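You operate a simulated robot arm through the tools that you are given. There is no shell and no other tool. Be economical: measure what you need, move in short steps, check, and stop when the job is done.

You run a simulated robot arm. Do the job below in one go: nothing can be reset, and whatever is moved stays where it is left.

Task
Take the orange pad and leave it on the thin grey sheet.

Only the result counts: the job must be done as asked and must still hold three seconds after the hand-in. Knocking over, shifting, dropping, spilling or breaking anything else fails it. Flat cloth is picked up by pressing the open fingertips on it (5 to 10 N) and closing them slowly along it; thin cloth reads only 2 to 8 mm in the jaws.

Robot
A 7-joint arm with a two-finger parallel gripper, fixed in place. Base frame: the origin is at the foot of the arm, x ahead of it, y to its left, z up; the work surface is at about z = 0. Lengths are in mm, angles in rad, forces in N, time in s.
With the tool pointing down near the work surface it reaches from about 220 to 580 mm from the base axis. Its first joint turns from -1.152 to 1.152 rad. Payload 2.5 kg.
Tool frame: the origin (TCP) lies between the finger pads and is the grasp point; the fingertips stand 23 mm ahead of it; z points along the fingers, y is the line along which they close. The gripper opens to 94 mm. The fingers are 38 mm wide and 10 mm thick; the gripper's body (54 by 96 mm) begins 39 mm behind the TCP.
Orientation is that of the tool frame in the base frame, as a unit quaternion [w, x, y, z]. With the fingers straight down and closing along the base's y, the tool's x points along the base's -x, its y along +y and its z along -z.

Tools
- The arm moves only by the tool play_rows. Its argument "plan" is a list that holds one entry, the list of rows, each a list of 5 numbers: the shift along the tool's x, y, z in mm, then the turn about the tool's z in degrees, then the opening in per cent of the stroke, from 0 (shut) to 100 (fully open). In form: [[[tx, ty, tz, spin, fingers], ...]]. A call has 1 to 8 rows; each row is the pose to reach, as a shift and turn from the pose commanded when the call began, along the tool's axes at that moment. Rows are played at 5 a second. More than 50 mm and 0.15 rad between two rows, or a gripper value outside its range, and nothing of the call is played. Where a pose cannot be reached the arm comes as near as it can. A force on the tool above 40 N (or 10 N above the force at the start of the call, whichever is more), or a blocked arm, ends the call early, and 0.2 s more pass. The fingers move at their own pace (about 108 mm/s each) and stop on an object; they squeeze with about 28 N. The grip force told is the motor's: it shows also when the fingers shut on nothing. Time passes only in rows, and 0.2 s behind the last, so rows that repeat a pose let the fingers close. The reply holds the time, the measured pose of the TCP, the force on the tool along the base axes, the opening and the grip force, in the units named above and with some noise, and new pictures: "pictures" is both (left out), scene, wrist or none.
- Cameras (640 x 400 px; columns grow to the right, rows downward): "scene" is fixed at [96.8, -394, 569.8]; the picture's right is [0.91, -0.41, 0.00], its down [-0.21, -0.46, -0.86] and it looks along [0.36, 0.79, -0.50] (base axes); focal length 347 px, centre (320, 200). "wrist" rides on the gripper at [86, 16, -75] in the tool frame; the picture's right is [-0.18, 0.98, 0.00], its down [-0.58, -0.11, -0.81] and it looks along [-0.79, -0.15, 0.59] (tool axes); focal length 243 px, centre (320, 200). There is no depth. A picture from a camera that has moved, and an enlarged one, comes with that camera's place and axes in the base frame and with its lens. The place of the scene camera against the robot may be out by one fixed shift of up to 25 mm in any direction.
- inspect(camera, box): a new picture of the part [left, top, right, bottom] of that camera's present view, enlarged. No time passes.
- close_job(): hands the job in; it is judged then, once.

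Go step by step. Nothing tells you positions but the pictures and the camera data: compare them with the known pose of the tool, close in by small moves and look again before you grip or let go. The budget is 90 turns and 170 pictures, counting those below and the enlarged ones. Unless the task says otherwise, let go and move clear before handing in, and close with one line.

The tools are called after "Call:" by a JSON object that holds its "fn" and its "kwargs". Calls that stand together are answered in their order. play_rows: Moves the arm, as the interface text tells. Its arguments: {"type":"object","properties":{"plan":{"type":"array","items":{"type":"array","items":{"type":"array","items":{"type":"number"}}}},"pictures":{"type":"string","enum":["both","scene","wrist","none"]}},"required":["plan"]} The other tools are called the same way: inspect (camera, box) takes an enlarged picture of a part of a camera's view; close_job () hands the job in.

At the start:

```text
time: 0.0
position: [197.7, 249.3, 328.4]
orientation: [0.0, 0.0, 1.0, 0.0]
force: [-0.8, -0.5, 0.2]
width: 93.9
gripper_force: 0.0
```

scene: 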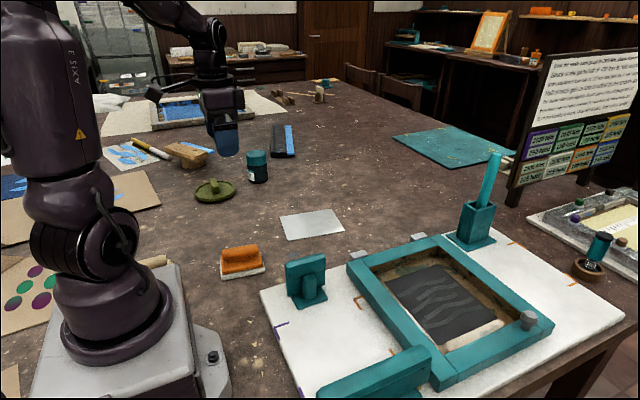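
wrist: 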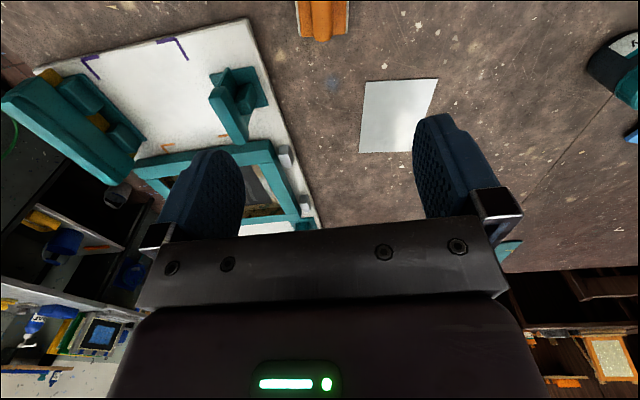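

The orange pad (an orange block on a white base) is at about (220, 255), and the grey sheet is at about (411, 357). I'll look at both more closely.

Call:
{"fn": "inspect", "kwargs": {"camera": "scene", "box": [190, 200, 350, 300]}}

Call:
{"fn": "inspect", "kwargs": {"camera": "wrist", "box": [240, 0, 480, 160]}}

```text
4.00 times, centred on (270, 250) of scene
camera zoom: at [96.8, -394.0, 569.8], right [0.91, -0.41, 0.0], down [-0.21, -0.46, -0.86], along [0.36, 0.79, -0.5], focal length 1387 px, centre (520, 0)
```

zoom: 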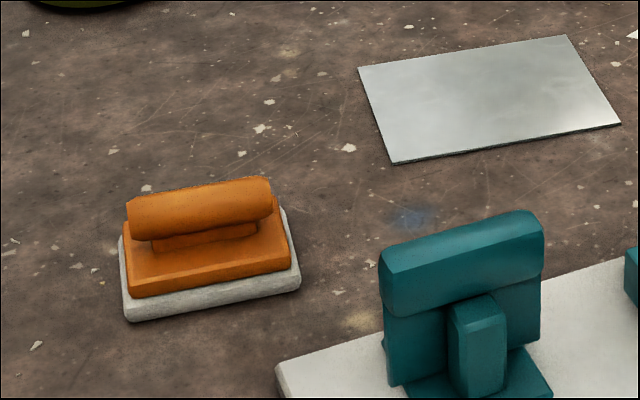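

```text
2.50 times, centred on (360, 80) of wrist
camera zoom: at [110.2, 264.8, 403.4], right [0.18, 0.98, 0.0], down [0.58, -0.11, 0.81], along [0.79, -0.15, -0.59], focal length 606 px, centre (220, 500)
```

zoom: 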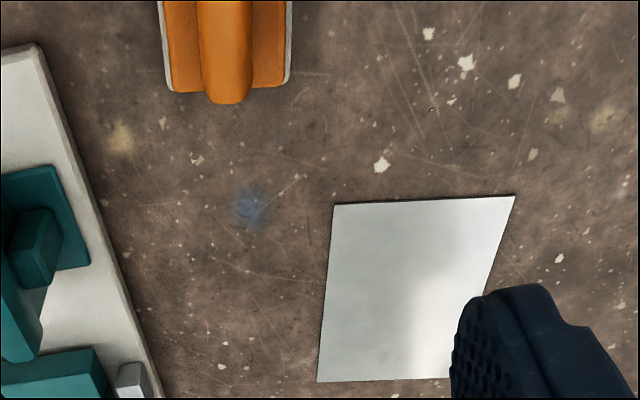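

The pad is a float with a bar handle, centred near (197, 247), running along x and turned about -7°. The sheet has the same turn, is about 160x120, and is centred near (418, 357). I'll go part of the way down with a matching spin and look again.

Call:
{"fn": "play_rows", "kwargs": {"plan": [[[0, 0, 45, 4, 100], [0, 0, 90, 7, 100], [0, 0, 130, 7, 100], [0, 0, 160, 7, 100], [0, 0, 160, 7, 100]]]}}

```text
time: 1.2
position: [197.7, 248.2, 167.3]
orientation: [0.0, 0.061, 0.998, 0.001]
force: [-1.2, 0.3, -0.4]
width: 93.9
gripper_force: 0.0
camera wrist: at [113.6, 275.7, 242.4], right [0.3, 0.95, 0.0], down [0.56, -0.18, 0.81], along [0.77, -0.24, -0.59], focal length 243 px, centre (320, 200)
```

scene: 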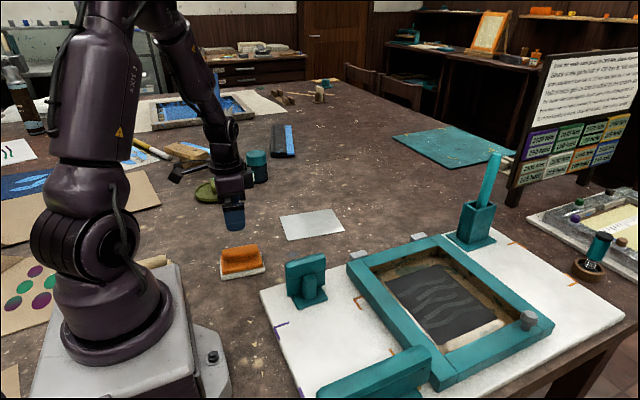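
wrist: 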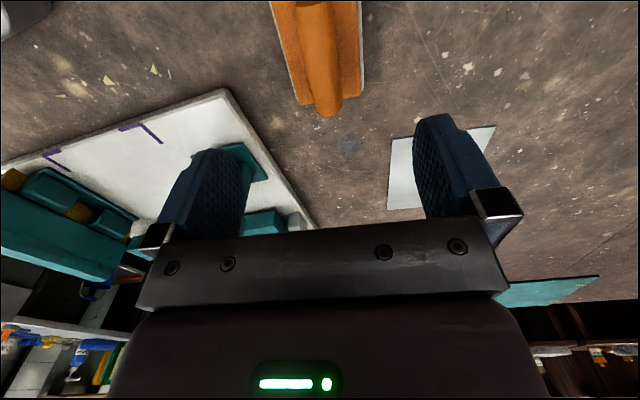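

The handle is nearly centred under the tool. I'll zoom in to refine its angle.

Call:
{"fn": "inspect", "kwargs": {"camera": "wrist", "box": [224, 0, 416, 120]}}

Call:
{"fn": "inspect", "kwargs": {"camera": "scene", "box": [200, 180, 296, 290]}}

```text
3.33 times, centred on (320, 60) of wrist
camera zoom: at [113.6, 275.7, 242.4], right [0.3, 0.95, 0.0], down [0.56, -0.18, 0.81], along [0.77, -0.24, -0.59], focal length 809 px, centre (320, 667)
```

zoom: 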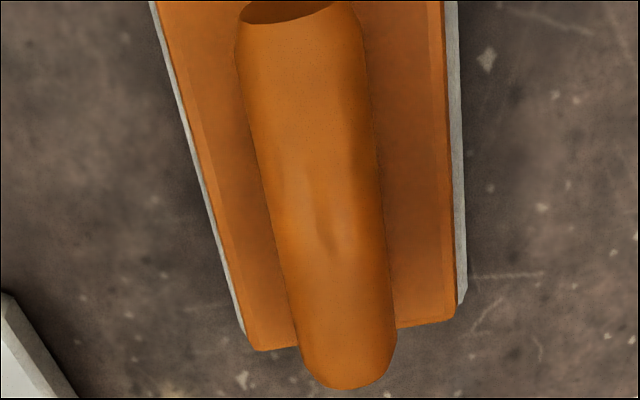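

```text
3.64 times, centred on (248, 235) of scene
camera zoom: at [96.8, -394.0, 569.8], right [0.91, -0.41, 0.0], down [-0.21, -0.46, -0.86], along [0.36, 0.79, -0.5], focal length 1261 px, centre (582, 73)
```

zoom: 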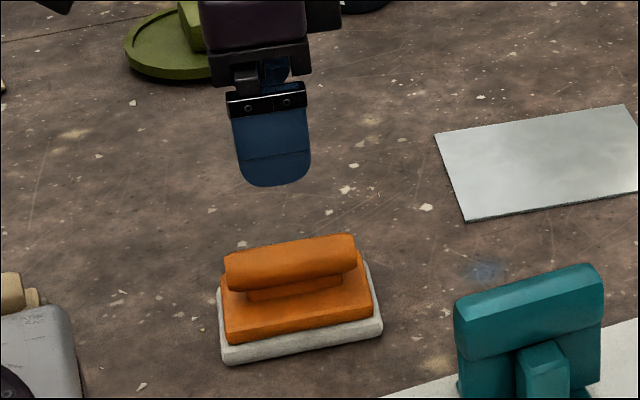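

The handle is about 24 mm thick, with its axis at z≈51, and it's centred on the tool to within a few mm. The plate top is at about z 30, so I'll go down to TCP z≈58, keeping the tips above the plate.

Call:
{"fn": "play_rows", "kwargs": {"plan": [[[-3, 1, 40, 1, 100], [-3, 1, 75, 1, 100], [-3, 1, 95, 1, 100], [-3, 1, 109, 1, 100], [-3, 1, 109, 1, 100]]]}}

Call:
{"fn": "inspect", "kwargs": {"camera": "scene", "box": [200, 190, 296, 290]}}

```text
time: 2.4
position: [200.3, 251.0, 61.1]
orientation: [0.0, 0.07, 0.998, 0.0]
force: [-0.3, 0.3, 0.1]
width: 93.9
gripper_force: 0.0
camera wrist: at [116.0, 277.7, 135.5], right [0.32, 0.95, 0.0], down [0.56, -0.19, 0.81], along [0.76, -0.26, -0.59], focal length 243 px, centre (320, 200)
```

scene: 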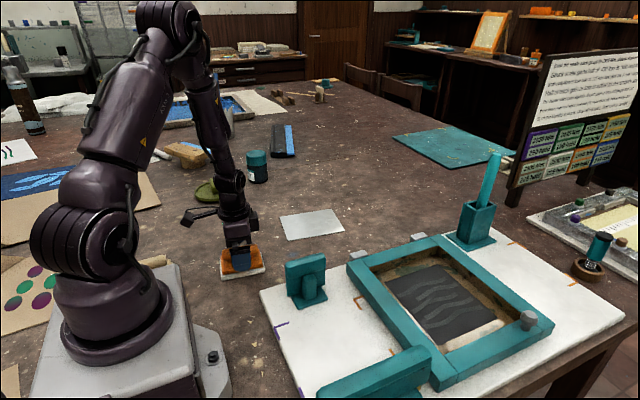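
wrist: 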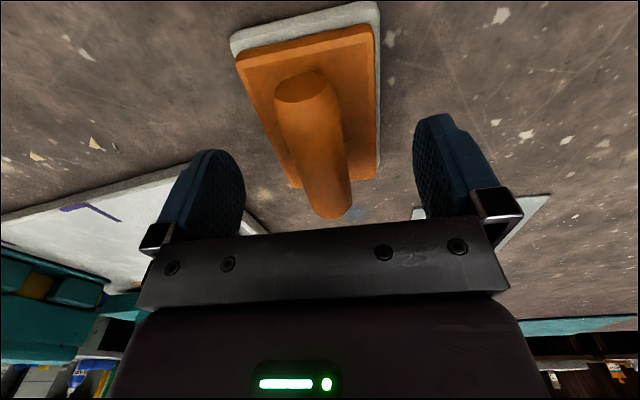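

```text
4.00 times, centred on (248, 240) of scene
camera zoom: at [96.8, -394.0, 569.8], right [0.91, -0.41, 0.0], down [-0.21, -0.46, -0.86], along [0.36, 0.79, -0.5], focal length 1387 px, centre (608, 40)
```

zoom: 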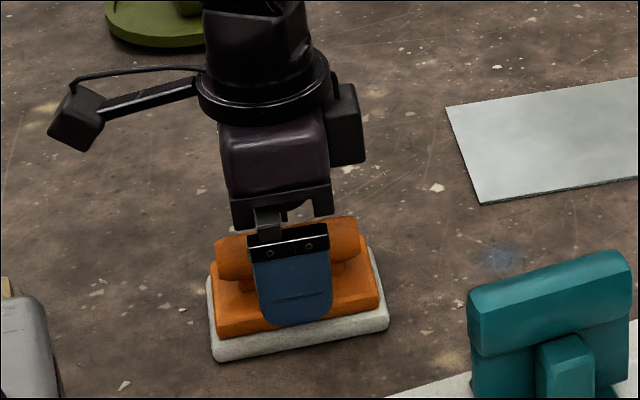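

The handle is centred between the fingers and parallel to them, and the tips are clear of the plate. Closing.

Call:
{"fn": "play_rows", "kwargs": {"plan": [[[0, 1, 2, 0, 60], [0, 2, 2, 0, 30], [0, 2, 2, 0, 10], [0, 2, 2, 0, 0], [0, 2, 2, 0, 0], [0, 2, 2, 0, 0]]]}}

```text
time: 3.8
position: [199.5, 252.4, 59.6]
orientation: [0.0, 0.07, 0.998, 0.0]
force: [0.3, -0.3, 0.6]
width: 25.5
gripper_force: 28.0
camera wrist: at [116.3, 280.0, 132.9], right [0.32, 0.95, 0.0], down [0.56, -0.19, 0.81], along [0.76, -0.26, -0.59], focal length 243 px, centre (320, 200)
```

scene: 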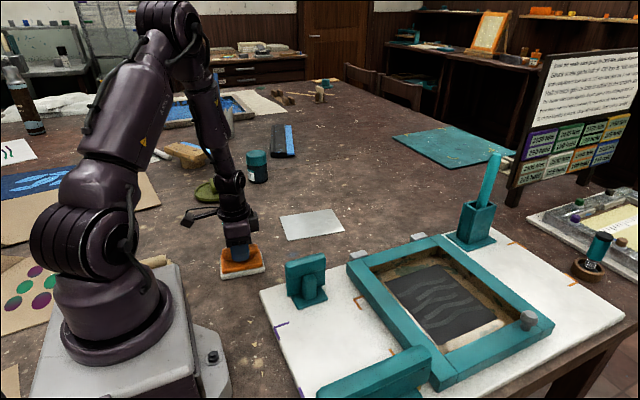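
wrist: 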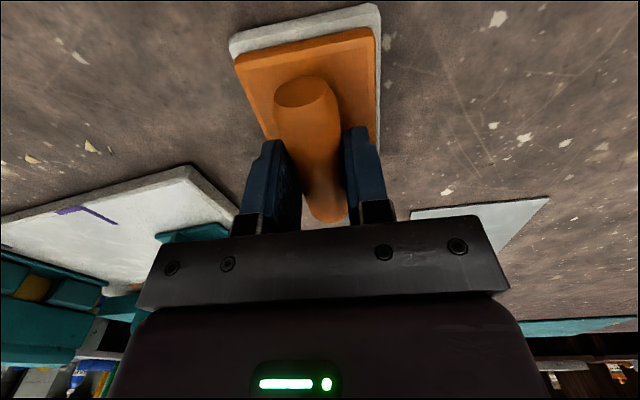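

Gripped, with a 25.5 mm opening. Lifting.

Call:
{"fn": "play_rows", "kwargs": {"plan": [[[0, 0, -10, 0, 0], [0, 0, -30, 0, 0], [0, 0, -60, 0, 0], [0, 0, -80, 0, 0], [0, 0, -80, 0, 0]]]}}

```text
time: 5.0
position: [200.0, 250.6, 139.1]
orientation: [0.0, 0.069, 0.998, -0.001]
force: [0.4, -0.7, -0.7]
width: 25.3
gripper_force: 28.1
camera wrist: at [117.0, 278.3, 213.0], right [0.32, 0.95, 0.0], down [0.56, -0.19, 0.81], along [0.76, -0.26, -0.59], focal length 243 px, centre (320, 200)
```

scene: 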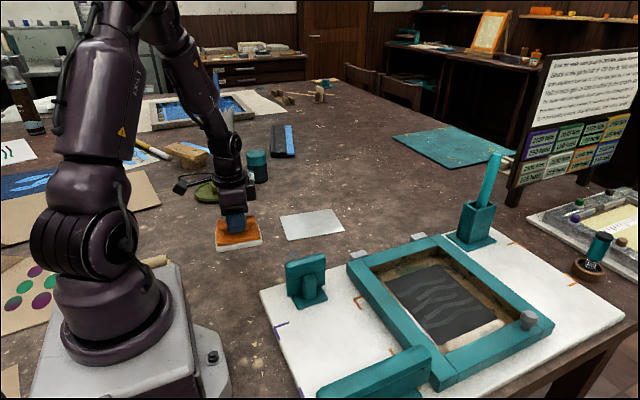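
wrist: 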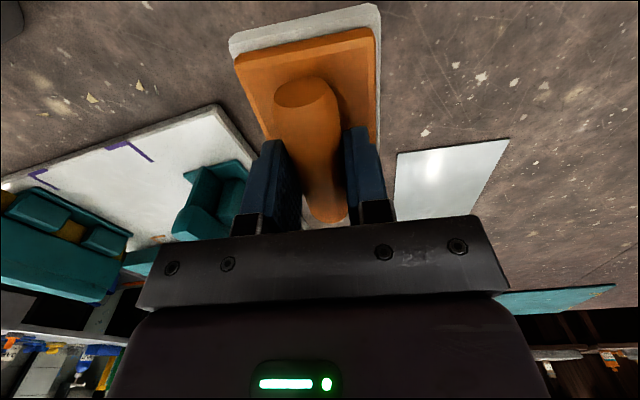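

The pad is held firmly. The sheet's centre re-measures at about (420, 350), so I'll carry it there at this height.

Call:
{"fn": "play_rows", "kwargs": {"plan": [[[-20, 13, 0, 0, 0], [-50, 32, 0, 0, 0], [-85, 55, 0, 0, 0], [-120, 77, 0, 0, 0], [-155, 100, 0, 0, 0], [-185, 119, 0, 0, 0], [-201, 129, 0, 0, 0], [-201, 129, 0, 0, 0]]]}}

Call:
{"fn": "inspect", "kwargs": {"camera": "scene", "box": [240, 150, 384, 260]}}

```text
time: 6.8
position: [417.6, 350.7, 140.7]
orientation: [0.0, 0.07, 0.998, 0.0]
force: [0.2, 0.4, -1.0]
width: 25.6
gripper_force: 27.7
camera wrist: at [333.9, 379.4, 215.1], right [0.32, 0.95, 0.0], down [0.56, -0.19, 0.81], along [0.76, -0.26, -0.59], focal length 243 px, centre (320, 200)
```

scene: 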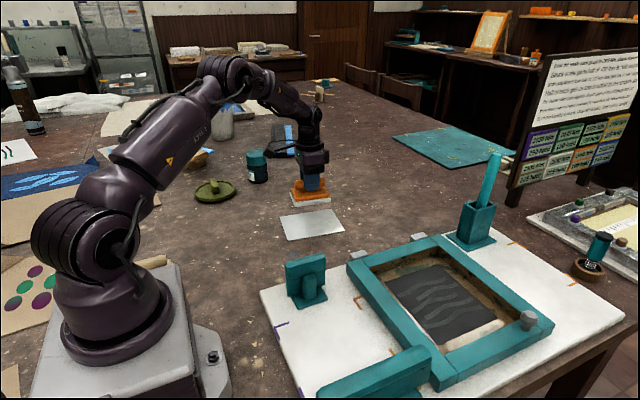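
wrist: 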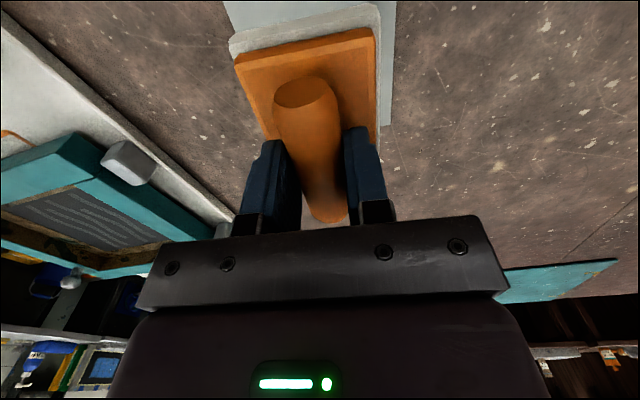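

```text
3.64 times, centred on (312, 205) of scene
camera zoom: at [96.8, -394.0, 569.8], right [0.91, -0.41, 0.0], down [-0.21, -0.46, -0.86], along [0.36, 0.79, -0.5], focal length 1261 px, centre (349, 182)
```

zoom: 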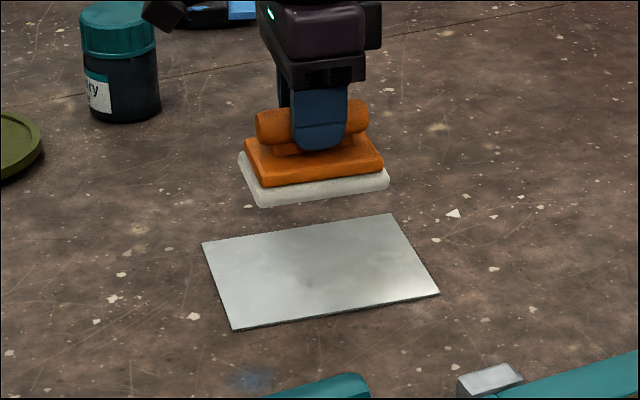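

The pad is lined up over the sheet. I'll lower it most of the way and check.

Call:
{"fn": "play_rows", "kwargs": {"plan": [[[0, 0, 25, 0, 0], [0, 0, 50, 0, 0], [0, 0, 68, 0, 0], [0, 0, 68, 0, 0]]]}}

Call:
{"fn": "inspect", "kwargs": {"camera": "scene", "box": [260, 180, 364, 255]}}

```text
time: 7.8
position: [417.7, 351.4, 70.0]
orientation: [-0.001, 0.07, 0.998, 0.0]
force: [0.0, 0.0, -1.5]
width: 25.6
gripper_force: 27.9
camera wrist: at [332.8, 378.9, 143.7], right [0.32, 0.95, 0.0], down [0.56, -0.19, 0.81], along [0.76, -0.26, -0.59], focal length 243 px, centre (320, 200)
```

scene: 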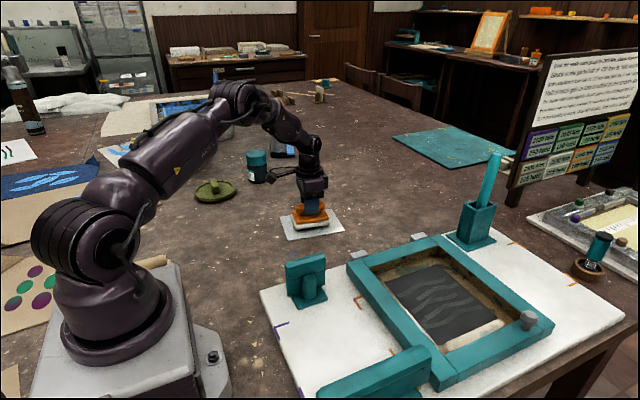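
wrist: 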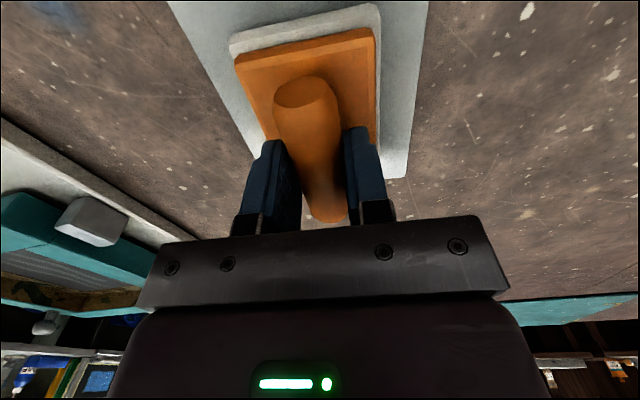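

```text
5.33 times, centred on (312, 218) of scene
camera zoom: at [96.8, -394.0, 569.8], right [0.91, -0.41, 0.0], down [-0.21, -0.46, -0.86], along [0.36, 0.79, -0.5], focal length 1849 px, centre (363, 107)
```

zoom: 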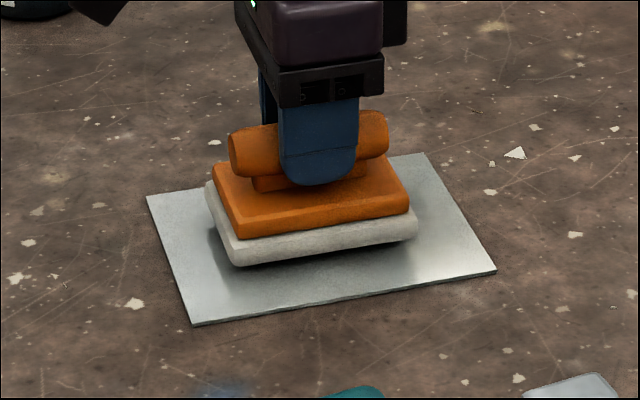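

The pad is well inside the sheet. I'll ease down to contact.

Call:
{"fn": "play_rows", "kwargs": {"plan": [[[0, 0, 3, 0, 0], [0, 0, 6, 0, 0], [0, 0, 8, 0, 0], [0, 0, 9, 0, 0], [0, 0, 9, 0, 0]]], "pictures": "none"}}

Call:
{"fn": "inspect", "kwargs": {"camera": "scene", "box": [260, 180, 364, 255]}}

```text
time: 9.0
position: [417.6, 350.1, 61.6]
orientation: [0.0, 0.07, 0.998, 0.001]
force: [-0.3, 0.1, 3.0]
width: 25.6
gripper_force: 28.3
```

```text
5.33 times, centred on (312, 218) of scene
camera zoom: at [96.8, -394.0, 569.8], right [0.91, -0.41, 0.0], down [-0.21, -0.46, -0.86], along [0.36, 0.79, -0.5], focal length 1849 px, centre (363, 107)
```

zoom: 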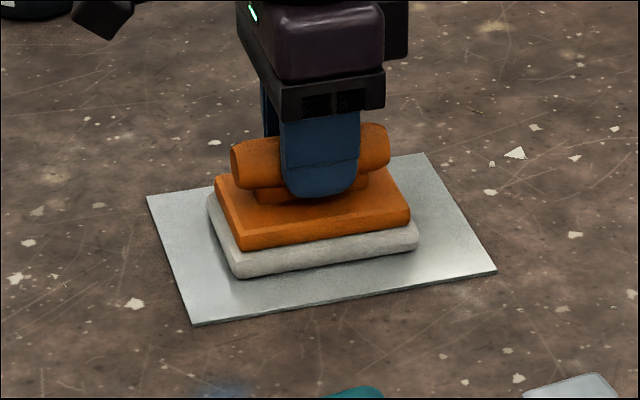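

The force of about 3 N shows the pad is touching the sheet. I'll release slowly with the fingers centred, then rise.

Call:
{"fn": "play_rows", "kwargs": {"plan": [[[0, 0, 9, 0, 32], [0, 0, 9, 0, 45], [0, 0, 9, 0, 60], [0, 0, 9, 0, 60]]]}}

```text
time: 10.0
position: [418.1, 350.7, 53.6]
orientation: [0.0, 0.07, 0.998, 0.0]
force: [-0.2, 0.1, -0.5]
width: 56.3
gripper_force: 0.0
camera wrist: at [333.6, 378.6, 127.3], right [0.32, 0.95, 0.0], down [0.56, -0.19, 0.81], along [0.76, -0.26, -0.59], focal length 243 px, centre (320, 200)
```

scene: 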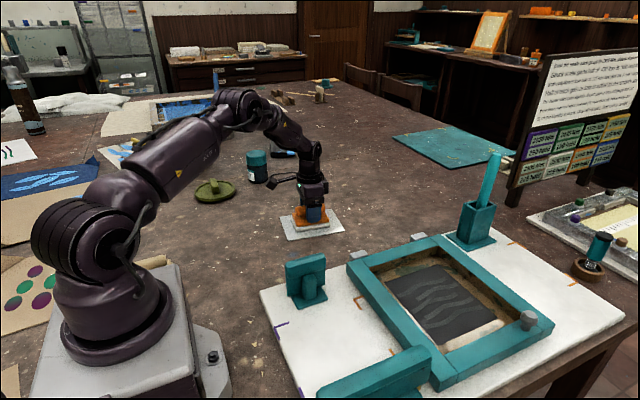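
wrist: 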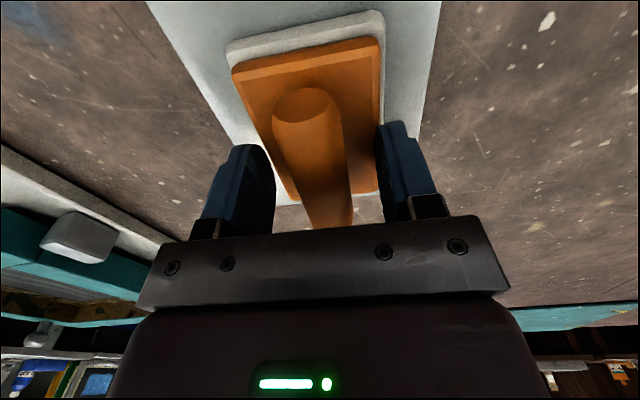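

It's released. My shift took the hand a little lower than I meant, but with no force on the tool. I'll rise straight up.

Call:
{"fn": "play_rows", "kwargs": {"plan": [[[0, 0, -10, 0, 60], [0, 0, -35, 0, 60], [0, 0, -75, 0, 60], [0, 0, -115, 0, 60], [0, 0, -140, 0, 60], [0, 0, -140, 0, 60]]]}}

Call:
{"fn": "inspect", "kwargs": {"camera": "scene", "box": [260, 180, 364, 255]}}

```text
time: 11.4
position: [417.6, 351.1, 193.3]
orientation: [0.0, 0.07, 0.998, 0.0]
force: [0.5, -0.1, -0.4]
width: 56.5
gripper_force: 0.1
camera wrist: at [333.2, 379.0, 267.8], right [0.32, 0.95, 0.0], down [0.56, -0.19, 0.81], along [0.76, -0.26, -0.59], focal length 243 px, centre (320, 200)
```

scene: 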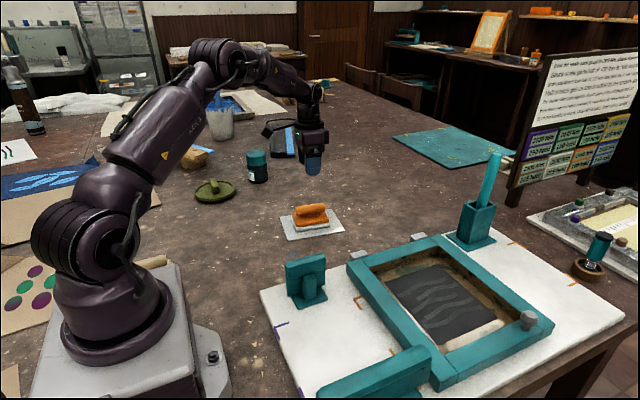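
wrist: 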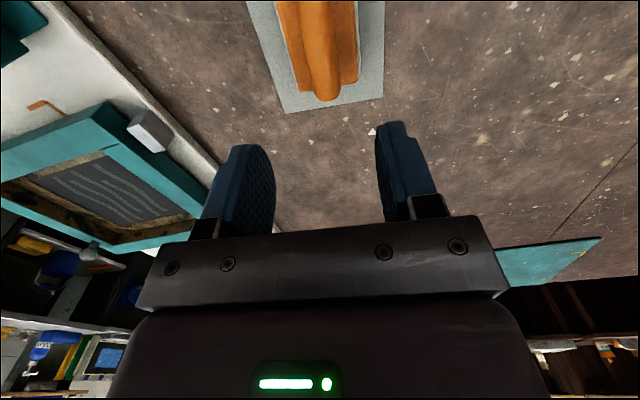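

```text
5.33 times, centred on (312, 218) of scene
camera zoom: at [96.8, -394.0, 569.8], right [0.91, -0.41, 0.0], down [-0.21, -0.46, -0.86], along [0.36, 0.79, -0.5], focal length 1849 px, centre (363, 107)
```

zoom: 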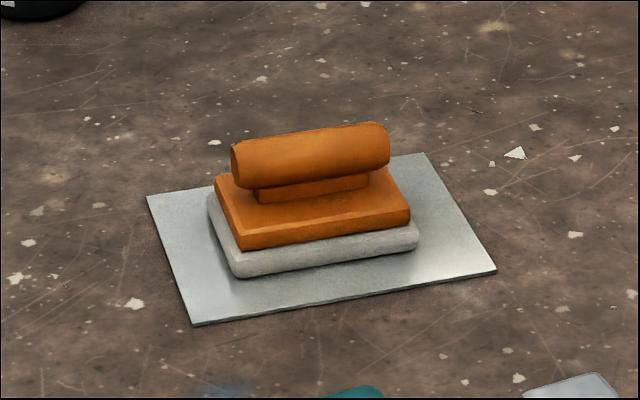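

The pad is resting fully on the grey sheet, the sheet hasn't moved, and the hand is clear. Handing in.

Call:
{"fn": "close_job", "kwargs": {}}

```text
The job is handed in.
```

The orange pad is resting fully on the thin grey sheet, the sheet didn't move, and the job is handed in.
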